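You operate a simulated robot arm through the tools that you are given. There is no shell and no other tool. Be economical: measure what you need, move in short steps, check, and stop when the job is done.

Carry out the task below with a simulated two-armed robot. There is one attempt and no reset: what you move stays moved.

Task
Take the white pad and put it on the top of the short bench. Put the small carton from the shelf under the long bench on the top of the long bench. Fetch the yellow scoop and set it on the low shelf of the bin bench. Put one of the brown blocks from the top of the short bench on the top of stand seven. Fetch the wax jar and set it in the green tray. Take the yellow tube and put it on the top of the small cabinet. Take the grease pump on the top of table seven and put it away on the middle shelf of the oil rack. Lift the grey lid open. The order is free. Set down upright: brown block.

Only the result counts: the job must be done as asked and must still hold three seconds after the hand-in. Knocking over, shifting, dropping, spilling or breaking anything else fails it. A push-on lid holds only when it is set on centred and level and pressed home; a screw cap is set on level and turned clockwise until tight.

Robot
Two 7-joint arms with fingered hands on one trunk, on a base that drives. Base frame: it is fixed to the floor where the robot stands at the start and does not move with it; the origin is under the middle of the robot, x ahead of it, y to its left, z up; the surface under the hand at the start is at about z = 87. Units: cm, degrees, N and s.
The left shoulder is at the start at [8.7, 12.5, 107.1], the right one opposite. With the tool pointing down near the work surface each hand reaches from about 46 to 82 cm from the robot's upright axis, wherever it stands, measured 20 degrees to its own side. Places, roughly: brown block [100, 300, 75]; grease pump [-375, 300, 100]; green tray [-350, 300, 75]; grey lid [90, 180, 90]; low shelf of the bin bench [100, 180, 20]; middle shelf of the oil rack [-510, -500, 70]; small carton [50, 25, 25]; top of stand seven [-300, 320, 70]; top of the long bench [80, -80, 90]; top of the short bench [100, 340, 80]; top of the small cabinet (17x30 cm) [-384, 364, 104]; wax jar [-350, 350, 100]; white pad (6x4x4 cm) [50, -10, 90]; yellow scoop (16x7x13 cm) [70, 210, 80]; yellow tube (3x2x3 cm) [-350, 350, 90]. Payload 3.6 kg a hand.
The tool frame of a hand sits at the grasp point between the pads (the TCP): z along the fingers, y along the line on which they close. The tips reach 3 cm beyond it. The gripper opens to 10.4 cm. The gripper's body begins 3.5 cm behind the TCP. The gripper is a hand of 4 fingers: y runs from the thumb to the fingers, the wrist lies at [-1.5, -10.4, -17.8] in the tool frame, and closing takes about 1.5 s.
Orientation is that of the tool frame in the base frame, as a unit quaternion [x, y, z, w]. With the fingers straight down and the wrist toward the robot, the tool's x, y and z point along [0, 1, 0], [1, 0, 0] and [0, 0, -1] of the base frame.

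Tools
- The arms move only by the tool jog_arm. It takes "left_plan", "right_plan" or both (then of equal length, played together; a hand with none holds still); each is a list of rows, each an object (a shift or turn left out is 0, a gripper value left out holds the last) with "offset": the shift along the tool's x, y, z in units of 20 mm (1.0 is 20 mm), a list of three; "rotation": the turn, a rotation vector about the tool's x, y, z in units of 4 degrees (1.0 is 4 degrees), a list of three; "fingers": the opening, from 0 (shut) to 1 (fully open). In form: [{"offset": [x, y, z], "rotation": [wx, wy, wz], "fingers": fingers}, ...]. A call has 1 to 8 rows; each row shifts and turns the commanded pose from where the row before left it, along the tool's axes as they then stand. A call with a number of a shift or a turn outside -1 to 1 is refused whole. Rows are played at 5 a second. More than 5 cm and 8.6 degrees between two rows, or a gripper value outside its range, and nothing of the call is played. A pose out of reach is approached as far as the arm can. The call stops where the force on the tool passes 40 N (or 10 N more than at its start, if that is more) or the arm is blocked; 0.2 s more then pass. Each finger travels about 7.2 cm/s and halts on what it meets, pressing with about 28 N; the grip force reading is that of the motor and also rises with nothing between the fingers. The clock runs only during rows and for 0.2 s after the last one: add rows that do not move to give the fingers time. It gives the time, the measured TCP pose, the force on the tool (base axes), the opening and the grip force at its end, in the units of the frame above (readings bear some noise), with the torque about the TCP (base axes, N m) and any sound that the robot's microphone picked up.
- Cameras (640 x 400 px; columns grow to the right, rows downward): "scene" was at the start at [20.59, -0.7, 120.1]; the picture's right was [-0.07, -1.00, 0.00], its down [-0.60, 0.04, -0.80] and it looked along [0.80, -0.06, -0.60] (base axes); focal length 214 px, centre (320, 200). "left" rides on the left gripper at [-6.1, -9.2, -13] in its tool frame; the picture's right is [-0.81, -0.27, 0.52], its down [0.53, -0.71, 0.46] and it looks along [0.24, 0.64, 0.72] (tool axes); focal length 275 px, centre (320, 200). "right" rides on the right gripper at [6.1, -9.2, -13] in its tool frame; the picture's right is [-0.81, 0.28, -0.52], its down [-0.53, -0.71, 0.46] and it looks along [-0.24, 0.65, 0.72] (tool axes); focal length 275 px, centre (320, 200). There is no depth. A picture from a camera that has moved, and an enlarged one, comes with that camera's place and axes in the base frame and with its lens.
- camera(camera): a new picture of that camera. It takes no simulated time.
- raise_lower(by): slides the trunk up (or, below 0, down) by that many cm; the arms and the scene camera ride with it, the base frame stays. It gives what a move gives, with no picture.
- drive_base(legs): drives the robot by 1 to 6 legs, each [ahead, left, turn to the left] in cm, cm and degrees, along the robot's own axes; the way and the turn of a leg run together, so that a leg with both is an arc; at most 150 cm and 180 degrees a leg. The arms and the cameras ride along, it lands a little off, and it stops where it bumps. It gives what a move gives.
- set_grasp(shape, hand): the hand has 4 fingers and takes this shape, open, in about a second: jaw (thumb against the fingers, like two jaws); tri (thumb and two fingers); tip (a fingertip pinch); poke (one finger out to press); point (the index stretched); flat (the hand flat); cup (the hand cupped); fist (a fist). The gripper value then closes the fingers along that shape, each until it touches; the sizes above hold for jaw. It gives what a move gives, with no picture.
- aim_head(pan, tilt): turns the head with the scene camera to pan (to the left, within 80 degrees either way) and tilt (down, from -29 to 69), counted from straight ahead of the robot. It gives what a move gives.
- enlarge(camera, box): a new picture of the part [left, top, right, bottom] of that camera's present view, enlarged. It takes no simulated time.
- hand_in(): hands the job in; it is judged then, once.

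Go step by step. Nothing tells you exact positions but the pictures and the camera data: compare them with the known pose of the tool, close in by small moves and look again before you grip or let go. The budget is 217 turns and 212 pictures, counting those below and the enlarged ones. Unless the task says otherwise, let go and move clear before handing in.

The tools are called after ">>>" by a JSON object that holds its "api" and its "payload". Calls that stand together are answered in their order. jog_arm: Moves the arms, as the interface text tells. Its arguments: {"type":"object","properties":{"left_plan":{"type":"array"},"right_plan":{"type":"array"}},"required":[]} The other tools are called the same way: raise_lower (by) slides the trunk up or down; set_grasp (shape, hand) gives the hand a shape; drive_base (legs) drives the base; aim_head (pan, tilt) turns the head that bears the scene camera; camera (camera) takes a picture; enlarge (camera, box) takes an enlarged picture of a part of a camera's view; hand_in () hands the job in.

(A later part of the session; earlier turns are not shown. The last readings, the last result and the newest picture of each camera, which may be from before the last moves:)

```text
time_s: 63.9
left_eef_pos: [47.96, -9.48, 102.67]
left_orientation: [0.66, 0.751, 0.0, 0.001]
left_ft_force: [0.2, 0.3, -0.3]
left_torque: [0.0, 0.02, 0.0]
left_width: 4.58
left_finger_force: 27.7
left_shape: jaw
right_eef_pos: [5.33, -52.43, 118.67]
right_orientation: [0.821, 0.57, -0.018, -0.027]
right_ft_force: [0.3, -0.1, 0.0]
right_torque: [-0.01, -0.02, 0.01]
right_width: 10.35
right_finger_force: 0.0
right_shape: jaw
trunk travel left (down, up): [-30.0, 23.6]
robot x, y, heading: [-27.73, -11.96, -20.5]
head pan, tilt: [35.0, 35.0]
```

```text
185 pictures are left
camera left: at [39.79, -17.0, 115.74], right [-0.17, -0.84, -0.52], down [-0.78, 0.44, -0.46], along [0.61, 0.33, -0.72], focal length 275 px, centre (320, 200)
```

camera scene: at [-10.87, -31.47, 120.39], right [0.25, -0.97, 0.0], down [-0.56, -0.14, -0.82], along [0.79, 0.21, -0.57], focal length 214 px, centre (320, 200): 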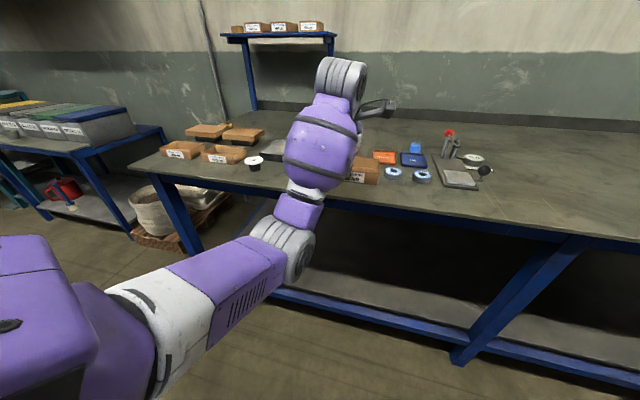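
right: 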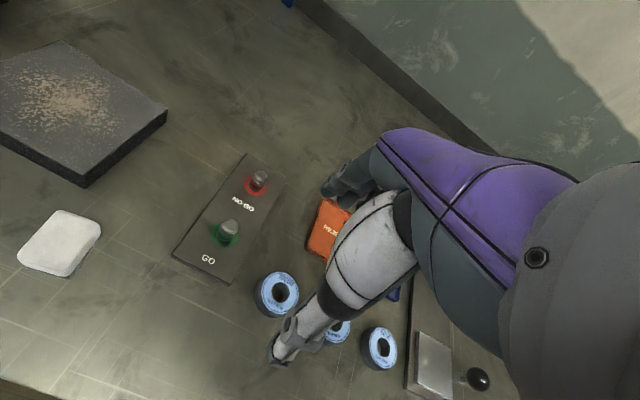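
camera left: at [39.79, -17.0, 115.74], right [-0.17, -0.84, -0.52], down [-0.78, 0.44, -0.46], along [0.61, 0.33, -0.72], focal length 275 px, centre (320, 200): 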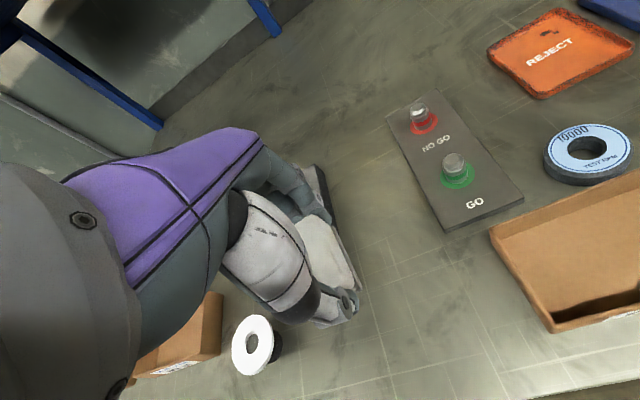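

The pad is in the left hand. I straighten, back off and drive left toward the bin bench.

>>> {"api": "jog_arm", "payload": {"left_plan": [{"offset": [0, 0, -1]}, {"offset": [0, 0, -1]}, {"offset": [0, 0, -1]}, {"offset": [0, 0, -1]}, {"offset": [0, 0, -1]}]}}

>>> {"api": "drive_base", "payload": {"legs": [[-35, 0, 0], [0, 0, 20.5], [0, 130, 0]]}}

>>> {"api": "aim_head", "payload": {"pan": 0, "tilt": 25}}

>>> {"api": "camera", "payload": {"camera": "scene"}}

```text
time_s: 65.1
left_eef_pos: [47.75, -9.68, 112.47]
left_orientation: [0.66, 0.752, 0.0, 0.0]
left_ft_force: [0.2, 1.2, -0.6]
left_torque: [0.01, -0.02, -0.03]
left_width: 4.59
left_finger_force: 27.5
left_shape: jaw
right_eef_pos: [5.22, -52.29, 118.68]
right_orientation: [0.82, 0.571, -0.017, -0.027]
right_ft_force: [0.6, 0.6, -0.3]
right_torque: [0.01, 0.01, 0.05]
right_width: 10.39
right_finger_force: 0.1
right_shape: jaw
trunk travel left (down, up): [-30.0, 23.6]
robot x, y, heading: [-27.77, -12.24, -20.8]
head pan, tilt: [35.0, 35.0]
```

```text
time_s: 79.7
left_eef_pos: [7.22, 160.75, 112.56]
left_orientation: [0.508, 0.861, 0.0, 0.0]
left_ft_force: [0.4, 1.2, -0.1]
left_torque: [0.04, 0.02, 0.02]
left_width: 4.61
left_finger_force: 27.7
left_shape: jaw
right_eef_pos: [-16.56, 105.41, 118.5]
right_orientation: [0.7, 0.713, -0.022, -0.023]
right_ft_force: [0.1, 0.6, 0.3]
right_torque: [-0.04, 0.01, 0.0]
right_width: 10.38
right_finger_force: 0.0
right_shape: jaw
trunk travel left (down, up): [-30.0, 23.6]
robot x, y, heading: [-62.42, 130.4, 1.1]
head pan, tilt: [35.0, 35.0]
```

```text
time_s: 80.7
left_eef_pos: [7.21, 160.66, 112.53]
left_orientation: [0.508, 0.861, 0.0, 0.0]
left_ft_force: [0.3, -0.4, 0.0]
left_torque: [0.02, -0.01, 0.02]
left_width: 4.59
left_finger_force: 28.0
left_shape: jaw
right_eef_pos: [-16.61, 105.42, 118.61]
right_orientation: [0.7, 0.713, -0.022, -0.023]
right_ft_force: [1.2, 0.7, 0.8]
right_torque: [0.0, -0.01, 0.03]
right_width: 10.35
right_finger_force: 0.1
right_shape: jaw
trunk travel left (down, up): [-30.0, 23.6]
robot x, y, heading: [-62.28, 130.33, 0.9]
head pan, tilt: [0.0, 25.0]
```

```text
184 pictures are left
camera scene: at [-41.15, 130.67, 121.97], right [0.02, -1.0, 0.0], down [-0.42, -0.01, -0.91], along [0.91, 0.02, -0.42], focal length 214 px, centre (320, 200)
```

scene: 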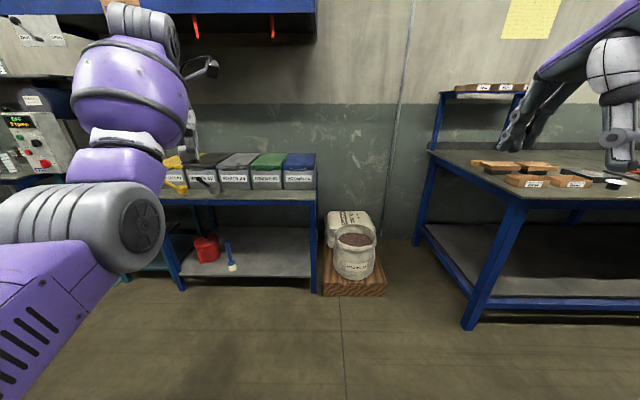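

The bin bench is ahead-left with lidded bins. I move left to face it.

>>> {"api": "drive_base", "payload": {"legs": [[0, 45, -1]]}}

>>> {"api": "camera", "payload": {"camera": "scene"}}

>>> {"api": "enlarge", "payload": {"camera": "scene", "box": [200, 130, 440, 280]}}

```text
time_s: 85.2
left_eef_pos: [6.58, 205.25, 112.56]
left_orientation: [0.51, 0.86, 0.0, -0.001]
left_ft_force: [-0.1, -0.1, -0.4]
left_torque: [0.02, 0.04, 0.01]
left_width: 4.59
left_finger_force: 27.8
left_shape: jaw
right_eef_pos: [-17.41, 149.86, 118.64]
right_orientation: [0.703, 0.711, -0.022, -0.024]
right_ft_force: [-0.6, -0.3, 0.4]
right_torque: [0.03, -0.02, 0.02]
right_width: 10.35
right_finger_force: 0.0
right_shape: jaw
trunk travel left (down, up): [-30.0, 23.6]
robot x, y, heading: [-62.72, 175.03, 0.7]
head pan, tilt: [0.0, 25.0]
```

```text
183 pictures are left
camera scene: at [-41.77, 175.47, 121.97], right [0.01, -1.0, 0.0], down [-0.42, 0.0, -0.91], along [0.91, 0.01, -0.42], focal length 214 px, centre (320, 200)
```

scene: 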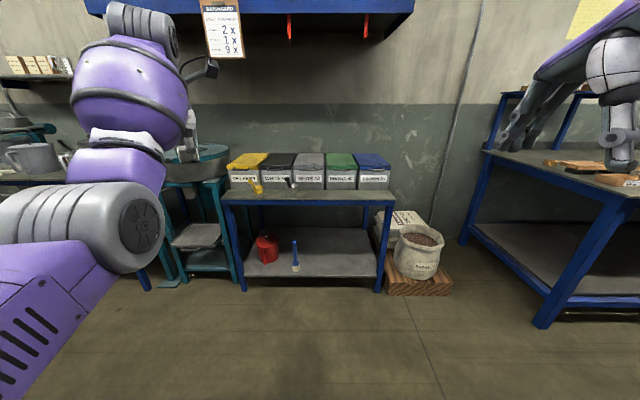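

```text
2.67 times, centred on (320, 205) of scene
camera zoom: at [-41.77, 175.47, 121.97], right [0.01, -1.0, 0.0], down [-0.42, 0.0, -0.91], along [0.91, 0.01, -0.42], focal length 572 px, centre (320, 187)
```

zoom: 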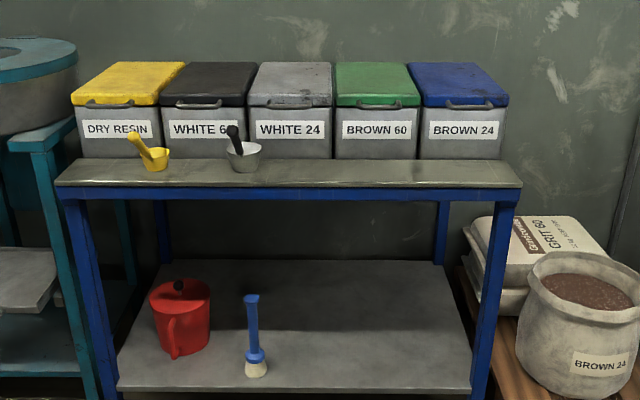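

Bin bench understood: bench front x≈60, scoop ≈(69,211), grey lid front edge ≈(74,183,87). I'll deliver the pad to the short bench first to free the left hand; I look left before driving.

>>> {"api": "aim_head", "payload": {"pan": 55, "tilt": 20}}

>>> {"api": "camera", "payload": {"camera": "scene"}}

```text
time_s: 86.4
left_eef_pos: [6.82, 205.17, 112.53]
left_orientation: [0.51, 0.86, -0.001, 0.0]
left_ft_force: [0.4, -0.4, 0.0]
left_torque: [0.01, 0.0, 0.01]
left_width: 4.6
left_finger_force: 27.5
left_shape: jaw
right_eef_pos: [-17.51, 149.87, 118.62]
right_orientation: [0.702, 0.711, -0.021, -0.024]
right_ft_force: [0.8, 0.4, 0.6]
right_torque: [-0.01, 0.0, 0.03]
right_width: 10.36
right_finger_force: 0.1
right_shape: jaw
trunk travel left (down, up): [-30.0, 23.6]
robot x, y, heading: [-63.35, 175.22, 0.9]
head pan, tilt: [55.0, 20.0]
```

```text
181 pictures are left
camera scene: at [-45.71, 183.04, 122.78], right [0.82, -0.57, 0.0], down [-0.19, -0.28, -0.94], along [0.53, 0.77, -0.34], focal length 214 px, centre (320, 200)
```

scene: 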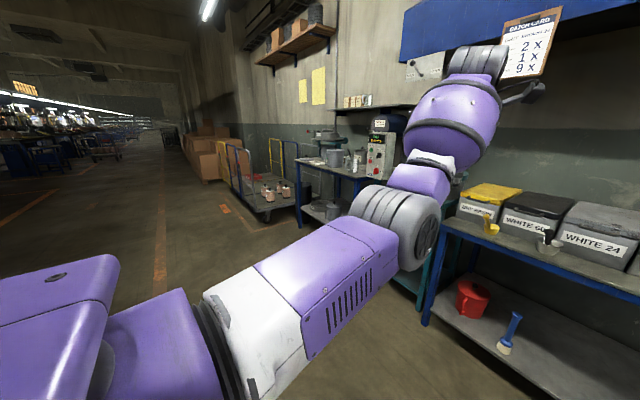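

The lane along the wall is clear. I drive left to about y=310.

>>> {"api": "drive_base", "payload": {"legs": [[0, 135, -1]]}}

>>> {"api": "aim_head", "payload": {"pan": 0, "tilt": 25}}

>>> {"api": "camera", "payload": {"camera": "scene"}}

```text
time_s: 98.3
left_eef_pos: [8.31, 335.8, 112.53]
left_orientation: [0.524, 0.851, 0.0, 0.001]
left_ft_force: [0.4, -0.5, -0.9]
left_torque: [0.02, 0.04, -0.01]
left_width: 4.59
left_finger_force: 28.2
left_shape: jaw
right_eef_pos: [-17.58, 281.25, 118.66]
right_orientation: [0.714, 0.699, -0.022, -0.024]
right_ft_force: [0.8, -0.1, 0.2]
right_torque: [0.0, -0.03, 0.04]
right_width: 10.37
right_finger_force: 0.1
right_shape: jaw
trunk travel left (down, up): [-30.0, 23.6]
robot x, y, heading: [-62.13, 307.94, -1.2]
head pan, tilt: [55.0, 20.0]
```

```text
time_s: 99.5
left_eef_pos: [8.44, 335.76, 112.53]
left_orientation: [0.524, 0.852, -0.001, 0.0]
left_ft_force: [-0.6, -0.3, 0.4]
left_torque: [0.0, -0.03, -0.01]
left_width: 4.58
left_finger_force: 28.5
left_shape: jaw
right_eef_pos: [-17.38, 281.3, 118.67]
right_orientation: [0.714, 0.7, -0.021, -0.024]
right_ft_force: [0.2, 0.3, -0.4]
right_torque: [0.0, 0.01, -0.04]
right_width: 10.36
right_finger_force: 0.2
right_shape: jaw
trunk travel left (down, up): [-30.0, 23.6]
robot x, y, heading: [-61.88, 307.96, -1.4]
head pan, tilt: [0.0, 25.0]
```

```text
180 pictures are left
camera scene: at [-41.06, 307.55, 121.97], right [-0.02, -1.0, 0.0], down [-0.42, 0.01, -0.91], along [0.91, -0.02, -0.42], focal length 214 px, centre (320, 200)
```

scene: 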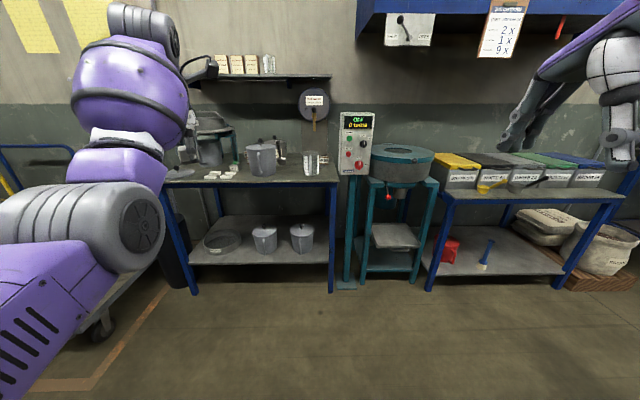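

>>> {"api": "enlarge", "payload": {"camera": "scene", "box": [160, 50, 400, 200]}}

```text
2.67 times, centred on (280, 125) of scene
camera zoom: at [-41.06, 307.55, 121.97], right [-0.02, -1.0, 0.0], down [-0.42, 0.01, -0.91], along [0.91, -0.02, -0.42], focal length 572 px, centre (427, 400)
```

zoom: 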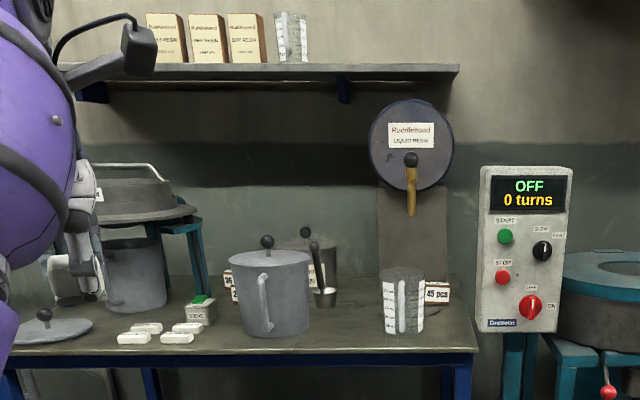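

Brown blocks are probably behind the jugs. I raise the trunk and go nearer to see the bench top.

>>> {"api": "raise_lower", "payload": {"by": 20}}

>>> {"api": "drive_base", "payload": {"legs": [[22, 0, 0]]}}

>>> {"api": "aim_head", "payload": {"pan": 5, "tilt": 40}}

>>> {"api": "camera", "payload": {"camera": "scene"}}

>>> {"api": "enlarge", "payload": {"camera": "scene", "box": [180, 40, 400, 180]}}

```text
time_s: 101.7
left_eef_pos: [6.1, 335.81, 138.48]
left_orientation: [0.524, 0.851, 0.023, 0.036]
left_ft_force: [0.5, 0.3, -0.7]
left_torque: [0.0, 0.01, 0.0]
left_width: 4.6
left_finger_force: 27.5
left_shape: jaw
right_eef_pos: [-17.38, 281.3, 138.61]
right_orientation: [0.713, 0.7, -0.022, -0.026]
right_ft_force: [0.1, 0.4, 0.4]
right_torque: [-0.02, 0.03, 0.01]
right_width: 10.38
right_finger_force: 0.0
right_shape: jaw
trunk travel left (down, up): [-50.0, 3.6]
robot x, y, heading: [-62.34, 308.04, -1.4]
head pan, tilt: [0.0, 25.0]
```

```text
time_s: 103.4
left_eef_pos: [27.6, 335.47, 138.81]
left_orientation: [0.523, 0.851, 0.023, 0.038]
left_ft_force: [-0.4, -0.8, -0.1]
left_torque: [-0.02, 0.01, -0.03]
left_width: 4.58
left_finger_force: 28.0
left_shape: jaw
right_eef_pos: [4.03, 280.87, 138.59]
right_orientation: [0.714, 0.7, -0.021, -0.024]
right_ft_force: [0.4, 0.5, 0.4]
right_torque: [-0.03, 0.02, -0.01]
right_width: 10.36
right_finger_force: 0.0
right_shape: jaw
trunk travel left (down, up): [-50.0, 3.6]
robot x, y, heading: [-40.72, 308.02, -1.1]
head pan, tilt: [0.0, 25.0]
```

```text
time_s: 104.1
left_eef_pos: [27.42, 335.4, 138.76]
left_orientation: [0.524, 0.851, 0.022, 0.038]
left_ft_force: [0.2, 0.2, -1.0]
left_torque: [-0.03, 0.01, -0.01]
left_width: 4.57
left_finger_force: 28.1
left_shape: jaw
right_eef_pos: [3.97, 280.96, 138.77]
right_orientation: [0.713, 0.7, -0.021, -0.024]
right_ft_force: [-0.4, -0.9, 0.4]
right_torque: [0.0, 0.02, 0.0]
right_width: 10.36
right_finger_force: 0.1
right_shape: jaw
trunk travel left (down, up): [-50.0, 3.6]
robot x, y, heading: [-40.76, 307.64, -1.1]
head pan, tilt: [5.0, 40.0]
```

```text
178 pictures are left
camera scene: at [-27.85, 308.01, 141.01], right [0.07, -1.0, 0.0], down [-0.64, -0.04, -0.77], along [0.76, 0.05, -0.64], focal length 214 px, centre (320, 200)
```

scene: 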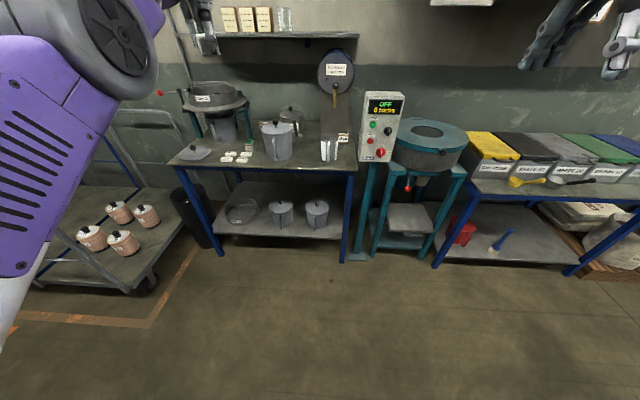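

```text
2.86 times, centred on (290, 110) of scene
camera zoom: at [-27.85, 308.01, 141.01], right [0.07, -1.0, 0.0], down [-0.64, -0.04, -0.77], along [0.76, 0.05, -0.64], focal length 613 px, centre (406, 457)
```

zoom: 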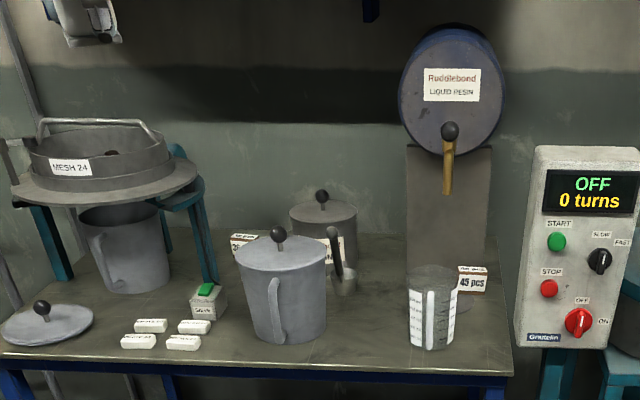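

Small brown labelled blocks seem to lie behind the jugs. I drive nearer with hands high to see them.

>>> {"api": "drive_base", "payload": {"legs": [[35, -8, 1]]}}

>>> {"api": "aim_head", "payload": {"pan": 10, "tilt": 40}}

>>> {"api": "camera", "payload": {"camera": "scene"}}

>>> {"api": "camera", "payload": {"camera": "left"}}

```text
time_s: 106.5
left_eef_pos: [62.24, 328.2, 138.71]
left_orientation: [0.516, 0.855, 0.023, 0.038]
left_ft_force: [-0.7, -0.2, -0.7]
left_torque: [-0.02, 0.0, 0.02]
left_width: 4.53
left_finger_force: 28.4
left_shape: jaw
right_eef_pos: [39.59, 273.23, 138.77]
right_orientation: [0.708, 0.706, -0.02, -0.024]
right_ft_force: [0.4, -0.3, -0.5]
right_torque: [0.0, 0.0, 0.01]
right_width: 10.39
right_finger_force: 0.0
right_shape: jaw
trunk travel left (down, up): [-50.0, 3.6]
robot x, y, heading: [-5.54, 299.69, -0.4]
head pan, tilt: [5.0, 40.0]
```

```text
time_s: 107.1
left_eef_pos: [62.3, 328.11, 138.68]
left_orientation: [0.516, 0.855, 0.023, 0.039]
left_ft_force: [-0.4, -0.2, -0.8]
left_torque: [0.0, 0.0, 0.02]
left_width: 4.57
left_finger_force: 28.0
left_shape: jaw
right_eef_pos: [39.62, 273.18, 138.54]
right_orientation: [0.708, 0.705, -0.02, -0.024]
right_ft_force: [-0.4, -0.9, -0.4]
right_torque: [0.01, 0.0, 0.0]
right_width: 10.34
right_finger_force: 0.0
right_shape: jaw
trunk travel left (down, up): [-50.0, 3.6]
robot x, y, heading: [-5.31, 299.38, -0.4]
head pan, tilt: [10.0, 40.0]
```

```text
176 pictures are left
camera scene: at [7.25, 300.61, 141.0], right [0.17, -0.99, 0.0], down [-0.63, -0.11, -0.77], along [0.75, 0.13, -0.64], focal length 214 px, centre (320, 200)
```

scene: 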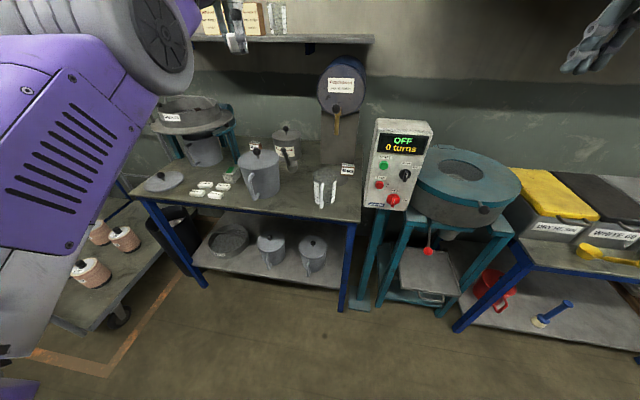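

```text
175 pictures are left
camera left: at [56.04, 318.33, 151.25], right [0.18, -0.85, -0.5], down [-0.83, 0.14, -0.53], along [0.52, 0.52, -0.68], focal length 275 px, centre (320, 200)
```

left: 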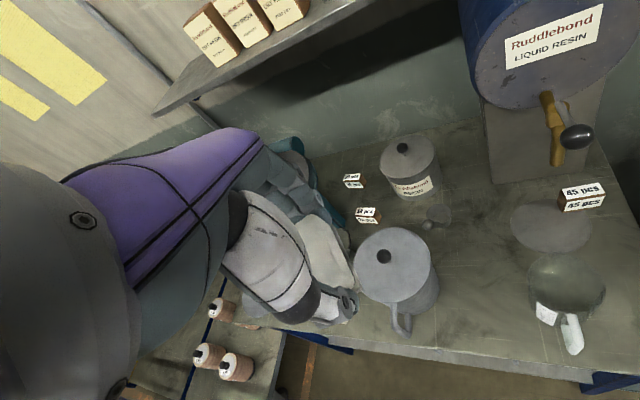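

Three small brown labelled blocks are seen; the nearest lies near (100,300). A free spot for the pad is near (84,322) between the jug and the glass. I lower the trunk and look from the left hand.

>>> {"api": "raise_lower", "payload": {"by": -18}}

>>> {"api": "drive_base", "payload": {"legs": [[17, -5, 0]]}}

>>> {"api": "camera", "payload": {"camera": "left"}}

>>> {"api": "camera", "payload": {"camera": "scene"}}

```text
time_s: 109.1
left_eef_pos: [62.23, 328.1, 120.76]
left_orientation: [0.516, 0.855, 0.024, 0.04]
left_ft_force: [0.1, 0.2, 0.5]
left_torque: [0.01, 0.02, -0.02]
left_width: 4.54
left_finger_force: 27.4
left_shape: jaw
right_eef_pos: [39.55, 273.25, 120.73]
right_orientation: [0.708, 0.706, -0.021, -0.023]
right_ft_force: [-1.0, -0.2, 0.4]
right_torque: [-0.02, -0.01, -0.02]
right_width: 10.36
right_finger_force: 0.2
right_shape: jaw
trunk travel left (down, up): [-32.0, 21.6]
robot x, y, heading: [-5.54, 299.3, -0.3]
head pan, tilt: [10.0, 40.0]
```

```text
time_s: 110.6
left_eef_pos: [79.23, 323.09, 120.76]
left_orientation: [0.517, 0.855, 0.023, 0.038]
left_ft_force: [0.0, -0.2, -0.8]
left_torque: [-0.01, -0.03, -0.02]
left_width: 4.56
left_finger_force: 27.5
left_shape: jaw
right_eef_pos: [56.58, 268.13, 120.57]
right_orientation: [0.708, 0.705, -0.021, -0.024]
right_ft_force: [1.2, -0.7, -0.2]
right_torque: [0.0, 0.0, -0.03]
right_width: 10.35
right_finger_force: 0.0
right_shape: jaw
trunk travel left (down, up): [-32.0, 21.6]
robot x, y, heading: [11.42, 294.04, -0.4]
head pan, tilt: [10.0, 40.0]
```

```text
174 pictures are left
camera left: at [73.01, 313.23, 133.25], right [0.18, -0.85, -0.5], down [-0.83, 0.14, -0.53], along [0.52, 0.52, -0.68], focal length 275 px, centre (320, 200)
```

left: 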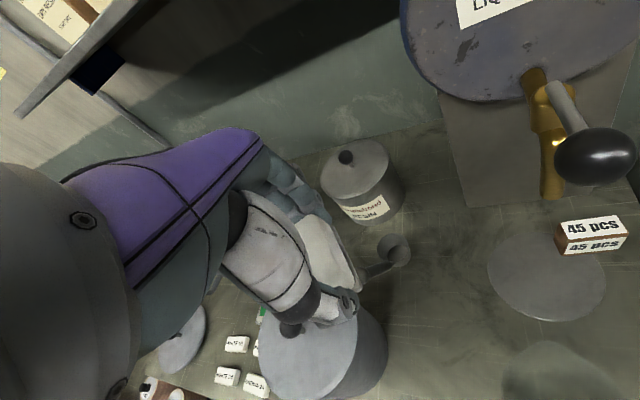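

```text
173 pictures are left
camera scene: at [31.45, 295.46, 121.56], right [0.17, -0.99, 0.0], down [-0.63, -0.11, -0.77], along [0.75, 0.13, -0.64], focal length 214 px, centre (320, 200)
```

scene: 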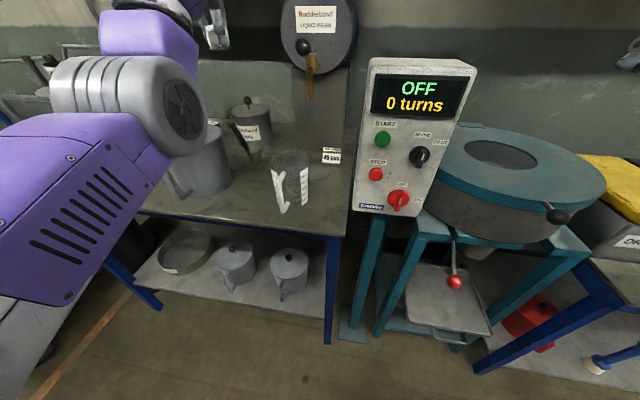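

Bench top seems near z≈85 here. I straighten the hand and turn it in line before lowering the pad into the gap near (86,321).

>>> {"api": "jog_arm", "payload": {"left_plan": [{"rotation": [0.55, 0.3, 0]}, {"rotation": [0.55, 0.3, 0]}, {"rotation": [0, 0, 1]}, {"rotation": [0, 0, 1]}, {"rotation": [0, 0, 1]}, {"rotation": [0, 0, 1]}, {"rotation": [0, 0, 1]}, {"rotation": [0, 0, 1]}]}}

>>> {"api": "jog_arm", "payload": {"left_plan": [{"rotation": [0, 0, 0.9]}, {"offset": [0, 0, 1]}, {"offset": [-0.6, 1, 1]}, {"offset": [-0.6, 1, 1]}, {"offset": [0, 1, 1]}]}}

>>> {"api": "camera", "payload": {"camera": "left"}}

```text
time_s: 112.4
left_eef_pos: [79.24, 322.96, 120.84]
left_orientation: [0.685, 0.728, 0.001, 0.002]
left_ft_force: [-0.1, 0.3, 0.3]
left_torque: [0.0, 0.0, -0.03]
left_width: 4.59
left_finger_force: 27.9
left_shape: jaw
right_eef_pos: [56.56, 268.03, 120.82]
right_orientation: [0.708, 0.705, -0.021, -0.024]
right_ft_force: [-0.3, -1.1, 0.1]
right_torque: [-0.03, 0.0, 0.04]
right_width: 10.38
right_finger_force: 0.2
right_shape: jaw
trunk travel left (down, up): [-32.0, 21.6]
robot x, y, heading: [11.34, 293.97, -0.4]
head pan, tilt: [10.0, 40.0]
```

```text
time_s: 113.6
left_eef_pos: [85.18, 320.58, 112.78]
left_orientation: [0.707, 0.707, 0.001, 0.002]
left_ft_force: [0.5, -0.2, -0.9]
left_torque: [0.01, 0.01, 0.03]
left_width: 4.55
left_finger_force: 28.1
left_shape: jaw
right_eef_pos: [56.5, 268.17, 120.7]
right_orientation: [0.708, 0.706, -0.021, -0.024]
right_ft_force: [-0.2, 0.7, -0.7]
right_torque: [0.04, 0.02, 0.01]
right_width: 10.36
right_finger_force: 0.0
right_shape: jaw
trunk travel left (down, up): [-32.0, 21.6]
robot x, y, heading: [11.36, 294.23, -0.3]
head pan, tilt: [10.0, 40.0]
```

```text
172 pictures are left
camera left: at [76.17, 314.39, 125.75], right [-0.27, -0.81, -0.52], down [-0.71, 0.53, -0.46], along [0.65, 0.25, -0.72], focal length 275 px, centre (320, 200)
```

left: 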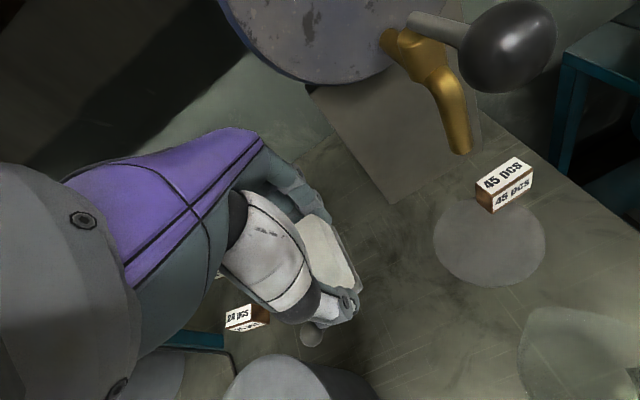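

Spot under the pad is free. I lower in steps.

>>> {"api": "jog_arm", "payload": {"left_plan": [{"offset": [0, 0, 1]}, {"offset": [0, 0, 1]}, {"offset": [0, 0, 1]}, {"offset": [0, 0, 1]}, {"offset": [0, 0, 1]}, {"offset": [0, 0, 1]}, {"offset": [0, 0, 1]}, {"offset": [0, 0, 1]}]}}

>>> {"api": "camera", "payload": {"camera": "left"}}

>>> {"api": "camera", "payload": {"camera": "scene"}}

```text
time_s: 115.4
left_eef_pos: [85.19, 320.88, 96.79]
left_orientation: [0.706, 0.708, 0.001, 0.0]
left_ft_force: [-1.0, 0.2, 0.3]
left_torque: [0.02, -0.02, 0.0]
left_width: 4.55
left_finger_force: 28.3
left_shape: jaw
right_eef_pos: [56.48, 268.07, 120.74]
right_orientation: [0.708, 0.705, -0.021, -0.023]
right_ft_force: [-0.2, 0.3, 0.2]
right_torque: [0.01, 0.01, 0.0]
right_width: 10.38
right_finger_force: 0.1
right_shape: jaw
trunk travel left (down, up): [-32.0, 21.6]
robot x, y, heading: [11.15, 293.78, -0.0]
head pan, tilt: [10.0, 40.0]
```

```text
171 pictures are left
camera left: at [76.14, 314.52, 109.79], right [-0.27, -0.81, -0.52], down [-0.71, 0.53, -0.46], along [0.65, 0.25, -0.72], focal length 275 px, centre (320, 200)
```

left: 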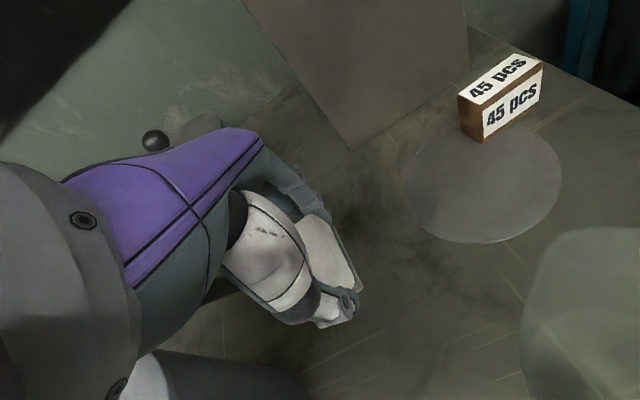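

```text
170 pictures are left
camera scene: at [31.41, 295.49, 121.56], right [0.17, -0.99, 0.0], down [-0.63, -0.11, -0.77], along [0.75, 0.13, -0.64], focal length 214 px, centre (320, 200)
```

scene: 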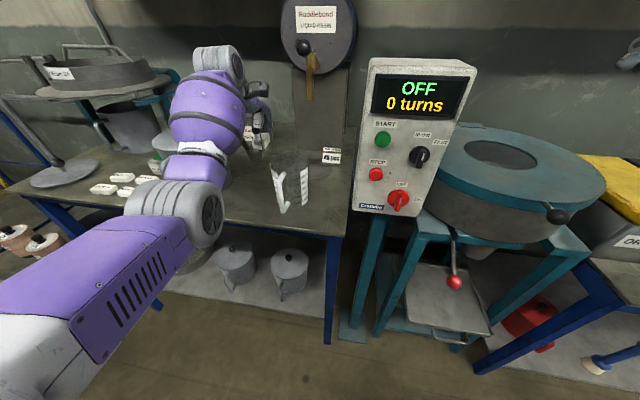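

The forearm passes near the big jug; I check the clearance before going lower.

>>> {"api": "aim_head", "payload": {"pan": 45, "tilt": 30}}

>>> {"api": "camera", "payload": {"camera": "scene"}}

```text
time_s: 116.4
left_eef_pos: [85.18, 320.87, 96.71]
left_orientation: [0.706, 0.708, 0.001, 0.001]
left_ft_force: [-0.3, -0.2, -1.0]
left_torque: [-0.02, -0.01, 0.0]
left_width: 4.56
left_finger_force: 27.5
left_shape: jaw
right_eef_pos: [56.54, 268.16, 120.59]
right_orientation: [0.707, 0.706, -0.021, -0.023]
right_ft_force: [-0.1, 1.0, -0.5]
right_torque: [0.02, 0.02, 0.01]
right_width: 10.36
right_finger_force: 0.1
right_shape: jaw
trunk travel left (down, up): [-32.0, 21.6]
robot x, y, heading: [11.72, 294.28, -0.3]
head pan, tilt: [45.0, 30.0]
```

```text
169 pictures are left
camera scene: at [29.45, 300.4, 123.1], right [0.7, -0.71, 0.0], down [-0.36, -0.35, -0.87], along [0.62, 0.61, -0.5], focal length 214 px, centre (320, 200)
```

scene: 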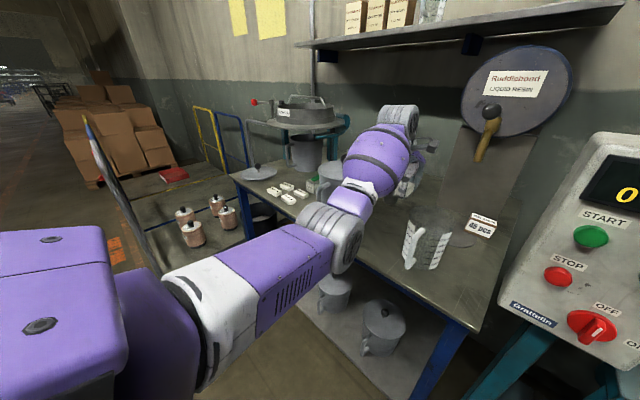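

The forearm stays at y≈317, clear of the jug at y>328. I lower on.

>>> {"api": "jog_arm", "payload": {"left_plan": [{"offset": [0, 0, 0.7]}, {"offset": [0, 0, 0.7]}, {"offset": [0, 0, 0.7]}, {}]}}

>>> {"api": "camera", "payload": {"camera": "left"}}

```text
time_s: 117.4
left_eef_pos: [85.31, 320.49, 92.48]
left_orientation: [0.707, 0.707, 0.002, 0.001]
left_ft_force: [0.1, 0.2, -0.4]
left_torque: [0.02, 0.0, -0.04]
left_width: 4.57
left_finger_force: 28.0
left_shape: jaw
right_eef_pos: [56.53, 268.12, 120.64]
right_orientation: [0.708, 0.706, -0.021, -0.024]
right_ft_force: [1.0, -0.1, -0.8]
right_torque: [0.02, 0.01, 0.01]
right_width: 10.36
right_finger_force: 0.0
right_shape: jaw
trunk travel left (down, up): [-32.0, 21.6]
robot x, y, heading: [11.51, 294.33, -0.4]
head pan, tilt: [45.0, 30.0]
```

```text
168 pictures are left
camera left: at [76.21, 314.3, 105.54], right [-0.27, -0.81, -0.52], down [-0.71, 0.53, -0.46], along [0.65, 0.25, -0.72], focal length 275 px, centre (320, 200)
```

left: 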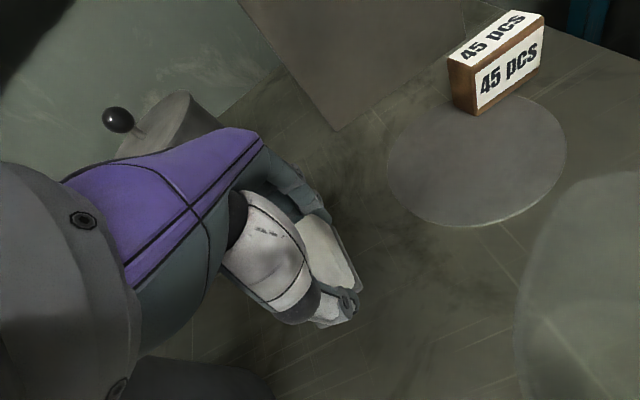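

Bench height computes to ≈84.5, so contact at TCP ≈87.8. I lower near it and then feel.

>>> {"api": "jog_arm", "payload": {"left_plan": [{"offset": [0, 0, 0.7]}, {"offset": [0, 0, 0.7]}, {"offset": [0, 0, 0.4]}, {}]}}

>>> {"api": "jog_arm", "payload": {"left_plan": [{"offset": [0, 0, 0.15]}, {}, {"offset": [0, 0, 0.15]}, {}, {}]}}

```text
time_s: 118.4
left_eef_pos: [85.26, 320.58, 88.9]
left_orientation: [0.707, 0.708, 0.001, 0.001]
left_ft_force: [0.1, -0.3, -0.2]
left_torque: [0.01, 0.01, 0.02]
left_width: 4.56
left_finger_force: 27.6
left_shape: jaw
right_eef_pos: [56.63, 268.25, 120.71]
right_orientation: [0.708, 0.705, -0.02, -0.023]
right_ft_force: [0.3, -0.2, 0.1]
right_torque: [0.0, 0.01, 0.01]
right_width: 10.37
right_finger_force: 0.0
right_shape: jaw
trunk travel left (down, up): [-32.0, 21.6]
robot x, y, heading: [11.59, 294.11, -0.2]
head pan, tilt: [45.0, 30.0]
```

```text
time_s: 119.6
left_eef_pos: [85.43, 320.73, 88.38]
left_orientation: [0.706, 0.708, 0.0, 0.001]
left_ft_force: [0.6, 0.0, -0.7]
left_torque: [-0.03, -0.03, -0.03]
left_width: 4.58
left_finger_force: 27.4
left_shape: jaw
right_eef_pos: [56.57, 268.02, 120.67]
right_orientation: [0.708, 0.706, -0.021, -0.024]
right_ft_force: [-0.6, -0.5, -0.1]
right_torque: [-0.01, 0.02, -0.03]
right_width: 10.37
right_finger_force: 0.1
right_shape: jaw
trunk travel left (down, up): [-32.0, 21.6]
robot x, y, heading: [11.58, 294.13, -0.5]
head pan, tilt: [45.0, 30.0]
```

>>> {"api": "jog_arm", "payload": {"left_plan": [{"offset": [0, 0, 0.15]}, {}, {"offset": [0, 0, 0.15]}, {}, {}]}}

>>> {"api": "jog_arm", "payload": {"left_plan": [{"offset": [0, 0, 0.15]}, {}, {}]}}

>>> {"api": "camera", "payload": {"camera": "left"}}

```text
time_s: 120.8
left_eef_pos: [85.35, 320.75, 87.69]
left_orientation: [0.707, 0.708, 0.001, 0.001]
left_ft_force: [0.4, -1.4, -0.4]
left_torque: [-0.02, -0.01, 0.01]
left_width: 4.59
left_finger_force: 27.8
left_shape: jaw
right_eef_pos: [56.73, 268.13, 120.65]
right_orientation: [0.708, 0.706, -0.022, -0.023]
right_ft_force: [0.0, -0.6, 0.0]
right_torque: [0.0, 0.0, -0.02]
right_width: 10.36
right_finger_force: 0.1
right_shape: jaw
trunk travel left (down, up): [-32.0, 21.6]
robot x, y, heading: [11.63, 294.15, -0.4]
head pan, tilt: [45.0, 30.0]
```

```text
time_s: 121.6
left_eef_pos: [85.36, 320.71, 87.41]
left_orientation: [0.707, 0.708, 0.001, 0.001]
left_ft_force: [0.3, -0.4, 0.6]
left_torque: [0.03, 0.0, -0.02]
left_width: 4.57
left_finger_force: 28.2
left_shape: jaw
right_eef_pos: [56.55, 268.2, 120.72]
right_orientation: [0.708, 0.706, -0.021, -0.024]
right_ft_force: [0.4, 0.5, -0.7]
right_torque: [0.01, 0.01, 0.0]
right_width: 10.38
right_finger_force: 0.0
right_shape: jaw
trunk travel left (down, up): [-32.0, 21.6]
robot x, y, heading: [11.69, 293.83, -0.2]
head pan, tilt: [45.0, 30.0]
```

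```text
167 pictures are left
camera left: at [76.25, 314.49, 100.44], right [-0.27, -0.81, -0.52], down [-0.71, 0.53, -0.46], along [0.65, 0.25, -0.72], focal length 275 px, centre (320, 200)
```

left: 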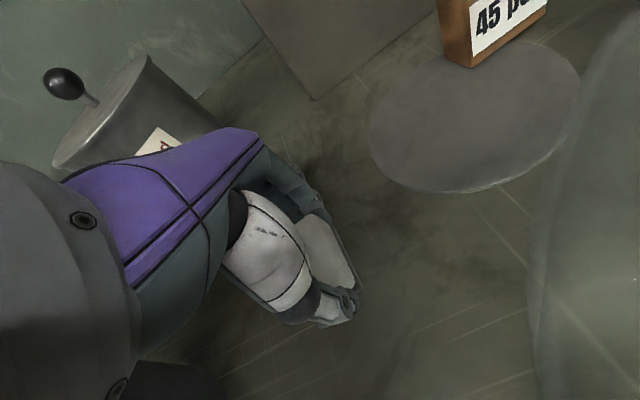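

Still no contact; continue feeling downward.

>>> {"api": "jog_arm", "payload": {"left_plan": [{"offset": [0, 0, 0.12]}, {}, {"offset": [0, 0, 0.12]}, {}, {}]}}

>>> {"api": "jog_arm", "payload": {"left_plan": [{"offset": [0, 0, 0.12]}, {}, {"offset": [0, 0, 0.12]}, {}, {}]}}

>>> {"api": "jog_arm", "payload": {"left_plan": [{"offset": [0, 0, 0.12]}, {}, {"offset": [0, 0, 0.12]}, {}, {}]}}

```text
time_s: 122.8
left_eef_pos: [85.29, 320.72, 87.24]
left_orientation: [0.706, 0.708, 0.004, 0.002]
left_ft_force: [2.8, 3.0, 15.9]
left_torque: [0.08, 0.09, -0.02]
left_width: 4.59
left_finger_force: 28.0
left_shape: jaw
right_eef_pos: [56.41, 268.18, 120.71]
right_orientation: [0.708, 0.706, -0.021, -0.023]
right_ft_force: [0.3, 0.0, 0.3]
right_torque: [-0.03, 0.0, -0.02]
right_width: 10.36
right_finger_force: 0.0
right_shape: jaw
trunk travel left (down, up): [-32.0, 21.6]
robot x, y, heading: [11.39, 293.9, -0.3]
head pan, tilt: [45.0, 30.0]
```

```text
time_s: 124.0
left_eef_pos: [85.28, 320.59, 87.13]
left_orientation: [0.706, 0.708, 0.005, 0.004]
left_ft_force: [3.7, 4.8, 30.8]
left_torque: [0.16, 0.07, 0.01]
left_width: 4.69
left_finger_force: 28.4
left_shape: jaw
right_eef_pos: [56.31, 268.1, 120.63]
right_orientation: [0.708, 0.706, -0.02, -0.023]
right_ft_force: [-0.4, -0.2, -0.2]
right_torque: [0.02, 0.02, -0.06]
right_width: 10.38
right_finger_force: 0.0
right_shape: jaw
trunk travel left (down, up): [-32.0, 21.6]
robot x, y, heading: [11.38, 294.71, -0.2]
head pan, tilt: [45.0, 30.0]
```

```text
time_s: 124.9
left_eef_pos: [85.57, 320.78, 87.08]
left_orientation: [0.706, 0.709, 0.01, 0.008]
left_ft_force: [-6.1, -0.5, 16.3]
left_torque: [-0.02, 0.49, -0.06]
left_width: 4.66
left_finger_force: 27.7
left_shape: jaw
right_eef_pos: [56.49, 268.14, 120.69]
right_orientation: [0.708, 0.705, -0.021, -0.024]
right_ft_force: [1.5, 0.8, -0.6]
right_torque: [-0.01, 0.0, 0.0]
right_width: 10.36
right_finger_force: 0.0
right_shape: jaw
trunk travel left (down, up): [-32.0, 21.6]
robot x, y, heading: [11.55, 293.84, -0.1]
head pan, tilt: [45.0, 30.0]
stopped in row 4 (left hand): the force on the tool passed its limit at 42 N (the readings are from after the stop); the commanded pose is now the measured one
```

Contact confirmed. I ease off, open and rise straight up.

>>> {"api": "jog_arm", "payload": {"left_plan": [{"offset": [0, 0, -0.08]}, {"fingers": 0.75}, {}, {}, {}, {"offset": [0, 0, -0.5]}, {"offset": [0, 0, -1]}, {"offset": [0, 0, -1]}]}}

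>>> {"api": "jog_arm", "payload": {"left_plan": [{"offset": [0, 0, -1]}, {"offset": [0, 0, -1]}, {"offset": [0, 0, -1]}, {"offset": [0, 0, -1]}, {"offset": [0, 0, -1]}, {"offset": [0, 0, -1]}, {"offset": [0, 0, -1]}, {"offset": [0, 0, -1]}]}}

>>> {"api": "camera", "payload": {"camera": "left"}}

```text
time_s: 126.7
left_eef_pos: [85.47, 320.62, 92.02]
left_orientation: [0.706, 0.708, 0.007, 0.006]
left_ft_force: [0.2, 0.5, 0.1]
left_torque: [-0.03, 0.02, -0.01]
left_width: 7.79
left_finger_force: 0.0
left_shape: jaw
right_eef_pos: [56.49, 268.05, 120.59]
right_orientation: [0.708, 0.706, -0.021, -0.024]
right_ft_force: [-0.1, -0.5, 0.1]
right_torque: [0.03, -0.02, 0.01]
right_width: 10.36
right_finger_force: 0.0
right_shape: jaw
trunk travel left (down, up): [-32.0, 21.6]
robot x, y, heading: [11.61, 294.15, -0.5]
head pan, tilt: [45.0, 30.0]
```

```text
time_s: 128.5
left_eef_pos: [85.2, 320.83, 107.97]
left_orientation: [0.706, 0.708, 0.007, 0.006]
left_ft_force: [-0.7, -0.3, -0.3]
left_torque: [-0.01, 0.0, 0.01]
left_width: 7.77
left_finger_force: 0.1
left_shape: jaw
right_eef_pos: [56.44, 268.19, 120.66]
right_orientation: [0.708, 0.706, -0.02, -0.024]
right_ft_force: [0.3, 0.7, -0.8]
right_torque: [-0.01, 0.02, -0.02]
right_width: 10.39
right_finger_force: 0.0
right_shape: jaw
trunk travel left (down, up): [-32.0, 21.6]
robot x, y, heading: [11.28, 293.98, -0.3]
head pan, tilt: [45.0, 30.0]
```

```text
166 pictures are left
camera left: at [75.91, 314.44, 120.89], right [-0.26, -0.81, -0.52], down [-0.71, 0.53, -0.47], along [0.66, 0.25, -0.71], focal length 275 px, centre (320, 200)
```

left: 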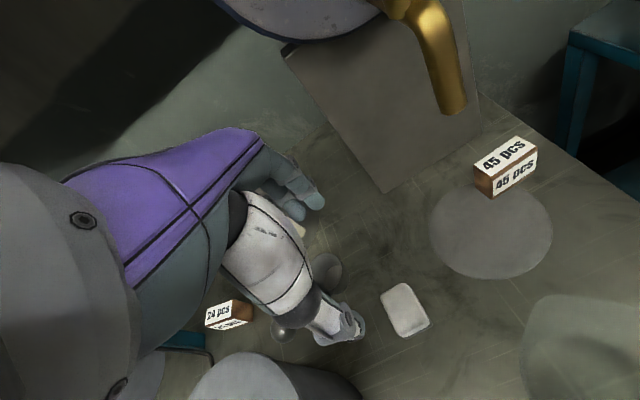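

The pad is standing on the short bench. Next I go back to the bin bench with both hands free: back off and drive right.

>>> {"api": "drive_base", "payload": {"legs": [[-60, 0, 0], [0, -105, 0]]}}

>>> {"api": "aim_head", "payload": {"pan": 10, "tilt": 35}}

>>> {"api": "camera", "payload": {"camera": "scene"}}

```text
time_s: 141.3
left_eef_pos: [23.41, 212.91, 108.06]
left_orientation: [0.711, 0.703, 0.007, 0.006]
left_ft_force: [-0.3, 0.6, -0.7]
left_torque: [-0.03, 0.01, 0.03]
left_width: 7.79
left_finger_force: 0.0
left_shape: jaw
right_eef_pos: [-5.94, 160.8, 120.64]
right_orientation: [0.713, 0.701, -0.021, -0.024]
right_ft_force: [-0.4, 0.2, -0.3]
right_torque: [-0.01, 0.02, 0.01]
right_width: 10.36
right_finger_force: 0.0
right_shape: jaw
trunk travel left (down, up): [-32.0, 21.6]
robot x, y, heading: [-50.67, 187.38, -1.1]
head pan, tilt: [45.0, 30.0]
```

```text
time_s: 142.3
left_eef_pos: [23.43, 212.98, 108.09]
left_orientation: [0.711, 0.703, 0.007, 0.006]
left_ft_force: [-0.6, 1.3, 1.0]
left_torque: [0.03, 0.01, 0.04]
left_width: 7.78
left_finger_force: 0.0
left_shape: jaw
right_eef_pos: [-6.01, 160.75, 120.71]
right_orientation: [0.712, 0.701, -0.021, -0.024]
right_ft_force: [-0.4, -0.2, -0.2]
right_torque: [0.02, 0.01, 0.04]
right_width: 10.39
right_finger_force: 0.1
right_shape: jaw
trunk travel left (down, up): [-32.0, 21.6]
robot x, y, heading: [-50.74, 187.63, -0.9]
head pan, tilt: [10.0, 35.0]
```

```text
165 pictures are left
camera scene: at [-30.46, 188.54, 122.32], right [0.16, -0.99, 0.0], down [-0.57, -0.09, -0.82], along [0.81, 0.13, -0.57], focal length 214 px, centre (320, 200)
```

scene: 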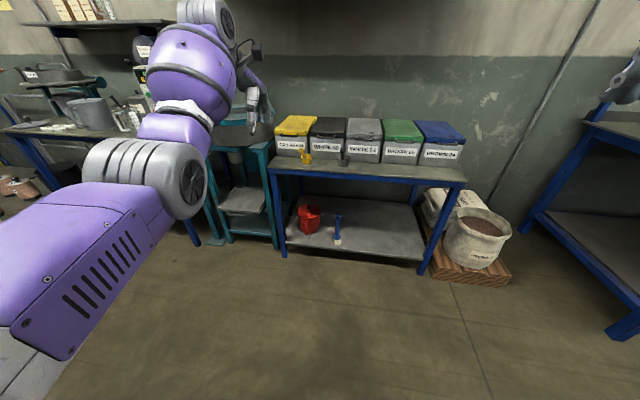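

I drive ahead so the left hand nears the scoop and look down with the wrist camera.

>>> {"api": "drive_base", "payload": {"legs": [[34, -3, 1]]}}

>>> {"api": "camera", "payload": {"camera": "left"}}

>>> {"api": "camera", "payload": {"camera": "scene"}}

```text
time_s: 144.5
left_eef_pos: [57.16, 210.29, 107.99]
left_orientation: [0.708, 0.706, 0.007, 0.006]
left_ft_force: [0.0, -0.7, -0.2]
left_torque: [0.02, -0.02, 0.01]
left_width: 7.8
left_finger_force: 0.0
left_shape: jaw
right_eef_pos: [28.3, 157.72, 120.63]
right_orientation: [0.709, 0.704, -0.021, -0.024]
right_ft_force: [-0.5, -0.4, 1.0]
right_torque: [0.0, 0.01, -0.04]
right_width: 10.36
right_finger_force: 0.1
right_shape: jaw
trunk travel left (down, up): [-32.0, 21.6]
robot x, y, heading: [-16.98, 183.92, -0.6]
head pan, tilt: [10.0, 35.0]
```

```text
164 pictures are left
camera left: at [47.91, 204.02, 120.86], right [-0.27, -0.81, -0.52], down [-0.7, 0.53, -0.47], along [0.66, 0.24, -0.71], focal length 275 px, centre (320, 200)
```

left: 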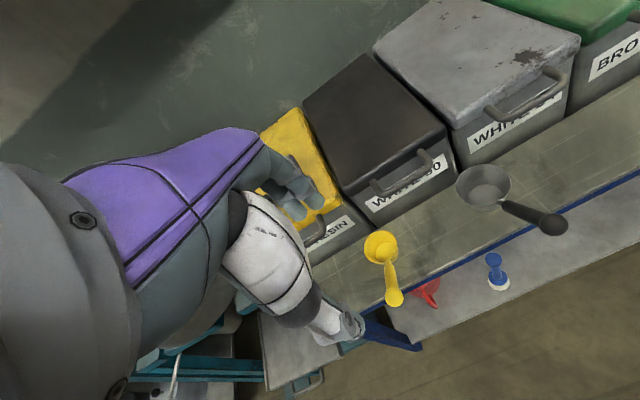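

```text
163 pictures are left
camera scene: at [3.6, 185.26, 122.31], right [0.17, -0.99, 0.0], down [-0.57, -0.09, -0.82], along [0.81, 0.14, -0.57], focal length 214 px, centre (320, 200)
```

scene: 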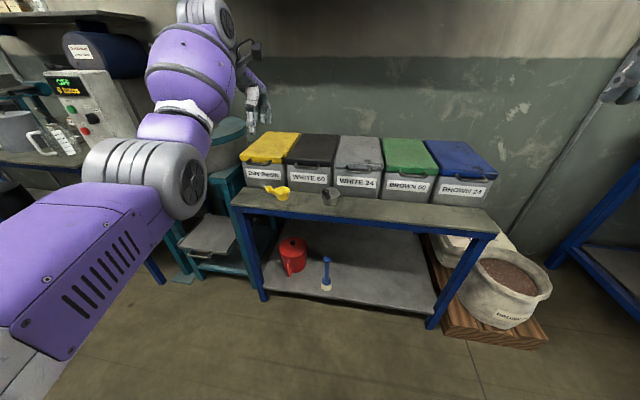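

The scoop's cup centre is near (70.7,211.3) with its handle toward me. I turn the left hand ~64° so thumb and fingers take the cup's sides beside the handle, then move over it.

>>> {"api": "jog_arm", "payload": {"left_plan": [{"rotation": [0, 0, 1], "fingers": 1}, {"rotation": [0, 0, 1]}, {"rotation": [0, 0, 1]}, {"rotation": [0, 0, 1]}, {"rotation": [0, 0, 1]}, {"rotation": [0, 0, 1]}, {"rotation": [0, 0, 1]}, {"rotation": [0, 0, 1]}]}}

>>> {"api": "jog_arm", "payload": {"left_plan": [{"rotation": [0, 0, 1]}, {"rotation": [0, 0, 1]}, {"rotation": [0, 0, 1]}, {"rotation": [0, 0, 1]}, {"rotation": [0, 0, 1]}, {"rotation": [0, 0, 1]}, {"rotation": [0, 0, 1]}, {"rotation": [0, 0, 1]}]}}

>>> {"api": "drive_base", "payload": {"legs": [[11, 1, 0.6]]}}

>>> {"api": "camera", "payload": {"camera": "left"}}

>>> {"api": "camera", "payload": {"camera": "scene"}}

```text
time_s: 146.3
left_eef_pos: [56.6, 210.12, 107.78]
left_orientation: [0.876, 0.483, 0.008, 0.005]
left_ft_force: [-0.8, -0.4, 0.6]
left_torque: [0.02, -0.03, -0.01]
left_width: 10.38
left_finger_force: 0.0
left_shape: jaw
left hand out of reach, approached as far as the arm can: row 8
right_eef_pos: [28.36, 157.77, 120.7]
right_orientation: [0.709, 0.704, -0.021, -0.023]
right_ft_force: [0.2, -0.1, 0.1]
right_torque: [0.03, 0.04, 0.0]
right_width: 10.34
right_finger_force: 0.0
right_shape: jaw
trunk travel left (down, up): [-32.0, 21.6]
robot x, y, heading: [-16.38, 184.53, -0.5]
head pan, tilt: [10.0, 35.0]
```

```text
time_s: 148.1
left_eef_pos: [51.27, 209.74, 105.92]
left_orientation: [0.974, 0.224, 0.008, 0.001]
left_ft_force: [0.9, 0.3, -0.7]
left_torque: [-0.03, 0.0, -0.02]
left_width: 10.37
left_finger_force: 0.0
left_shape: jaw
left hand out of reach, approached as far as the arm can: row 1, 2, 3, 4, 5, 6, 7, 8
right_eef_pos: [28.26, 157.8, 120.58]
right_orientation: [0.709, 0.704, -0.021, -0.024]
right_ft_force: [0.3, 0.5, 0.0]
right_torque: [-0.04, -0.03, -0.04]
right_width: 10.4
right_finger_force: 0.1
right_shape: jaw
trunk travel left (down, up): [-32.0, 21.6]
robot x, y, heading: [-16.53, 183.9, -0.6]
head pan, tilt: [10.0, 35.0]
```

```text
time_s: 149.3
left_eef_pos: [62.42, 211.3, 105.89]
left_orientation: [0.973, 0.229, 0.009, 0.002]
left_ft_force: [0.4, -0.6, -0.8]
left_torque: [-0.02, 0.02, -0.01]
left_width: 10.38
left_finger_force: 0.0
left_shape: jaw
right_eef_pos: [39.76, 158.98, 120.65]
right_orientation: [0.707, 0.707, -0.021, -0.024]
right_ft_force: [0.4, 0.0, -0.4]
right_torque: [-0.03, -0.02, 0.01]
right_width: 10.39
right_finger_force: 0.0
right_shape: jaw
trunk travel left (down, up): [-32.0, 21.6]
robot x, y, heading: [-5.49, 185.06, -0.2]
head pan, tilt: [10.0, 35.0]
```

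```text
162 pictures are left
camera left: at [52.62, 216.63, 118.77], right [-0.84, -0.11, -0.53], down [0.17, 0.88, -0.45], along [0.52, -0.47, -0.72], focal length 275 px, centre (320, 200)
```

left: 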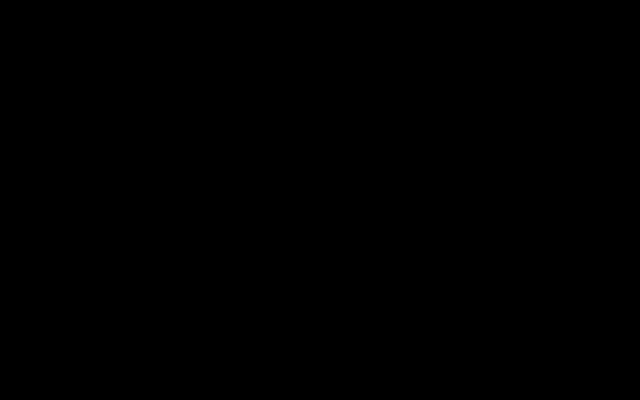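

```text
161 pictures are left
camera scene: at [14.74, 186.39, 122.31], right [0.17, -0.98, 0.0], down [-0.57, -0.1, -0.82], along [0.81, 0.14, -0.57], focal length 214 px, centre (320, 200)
```

scene: 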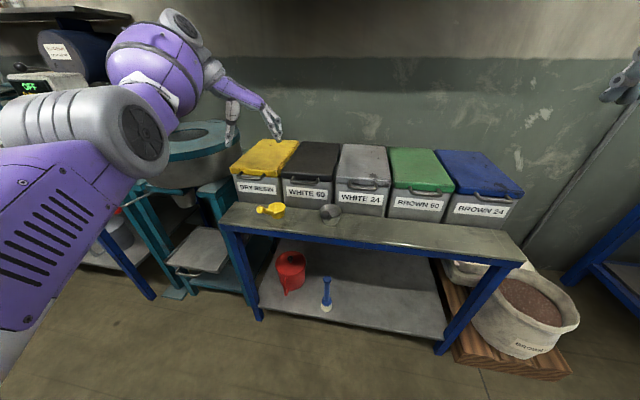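

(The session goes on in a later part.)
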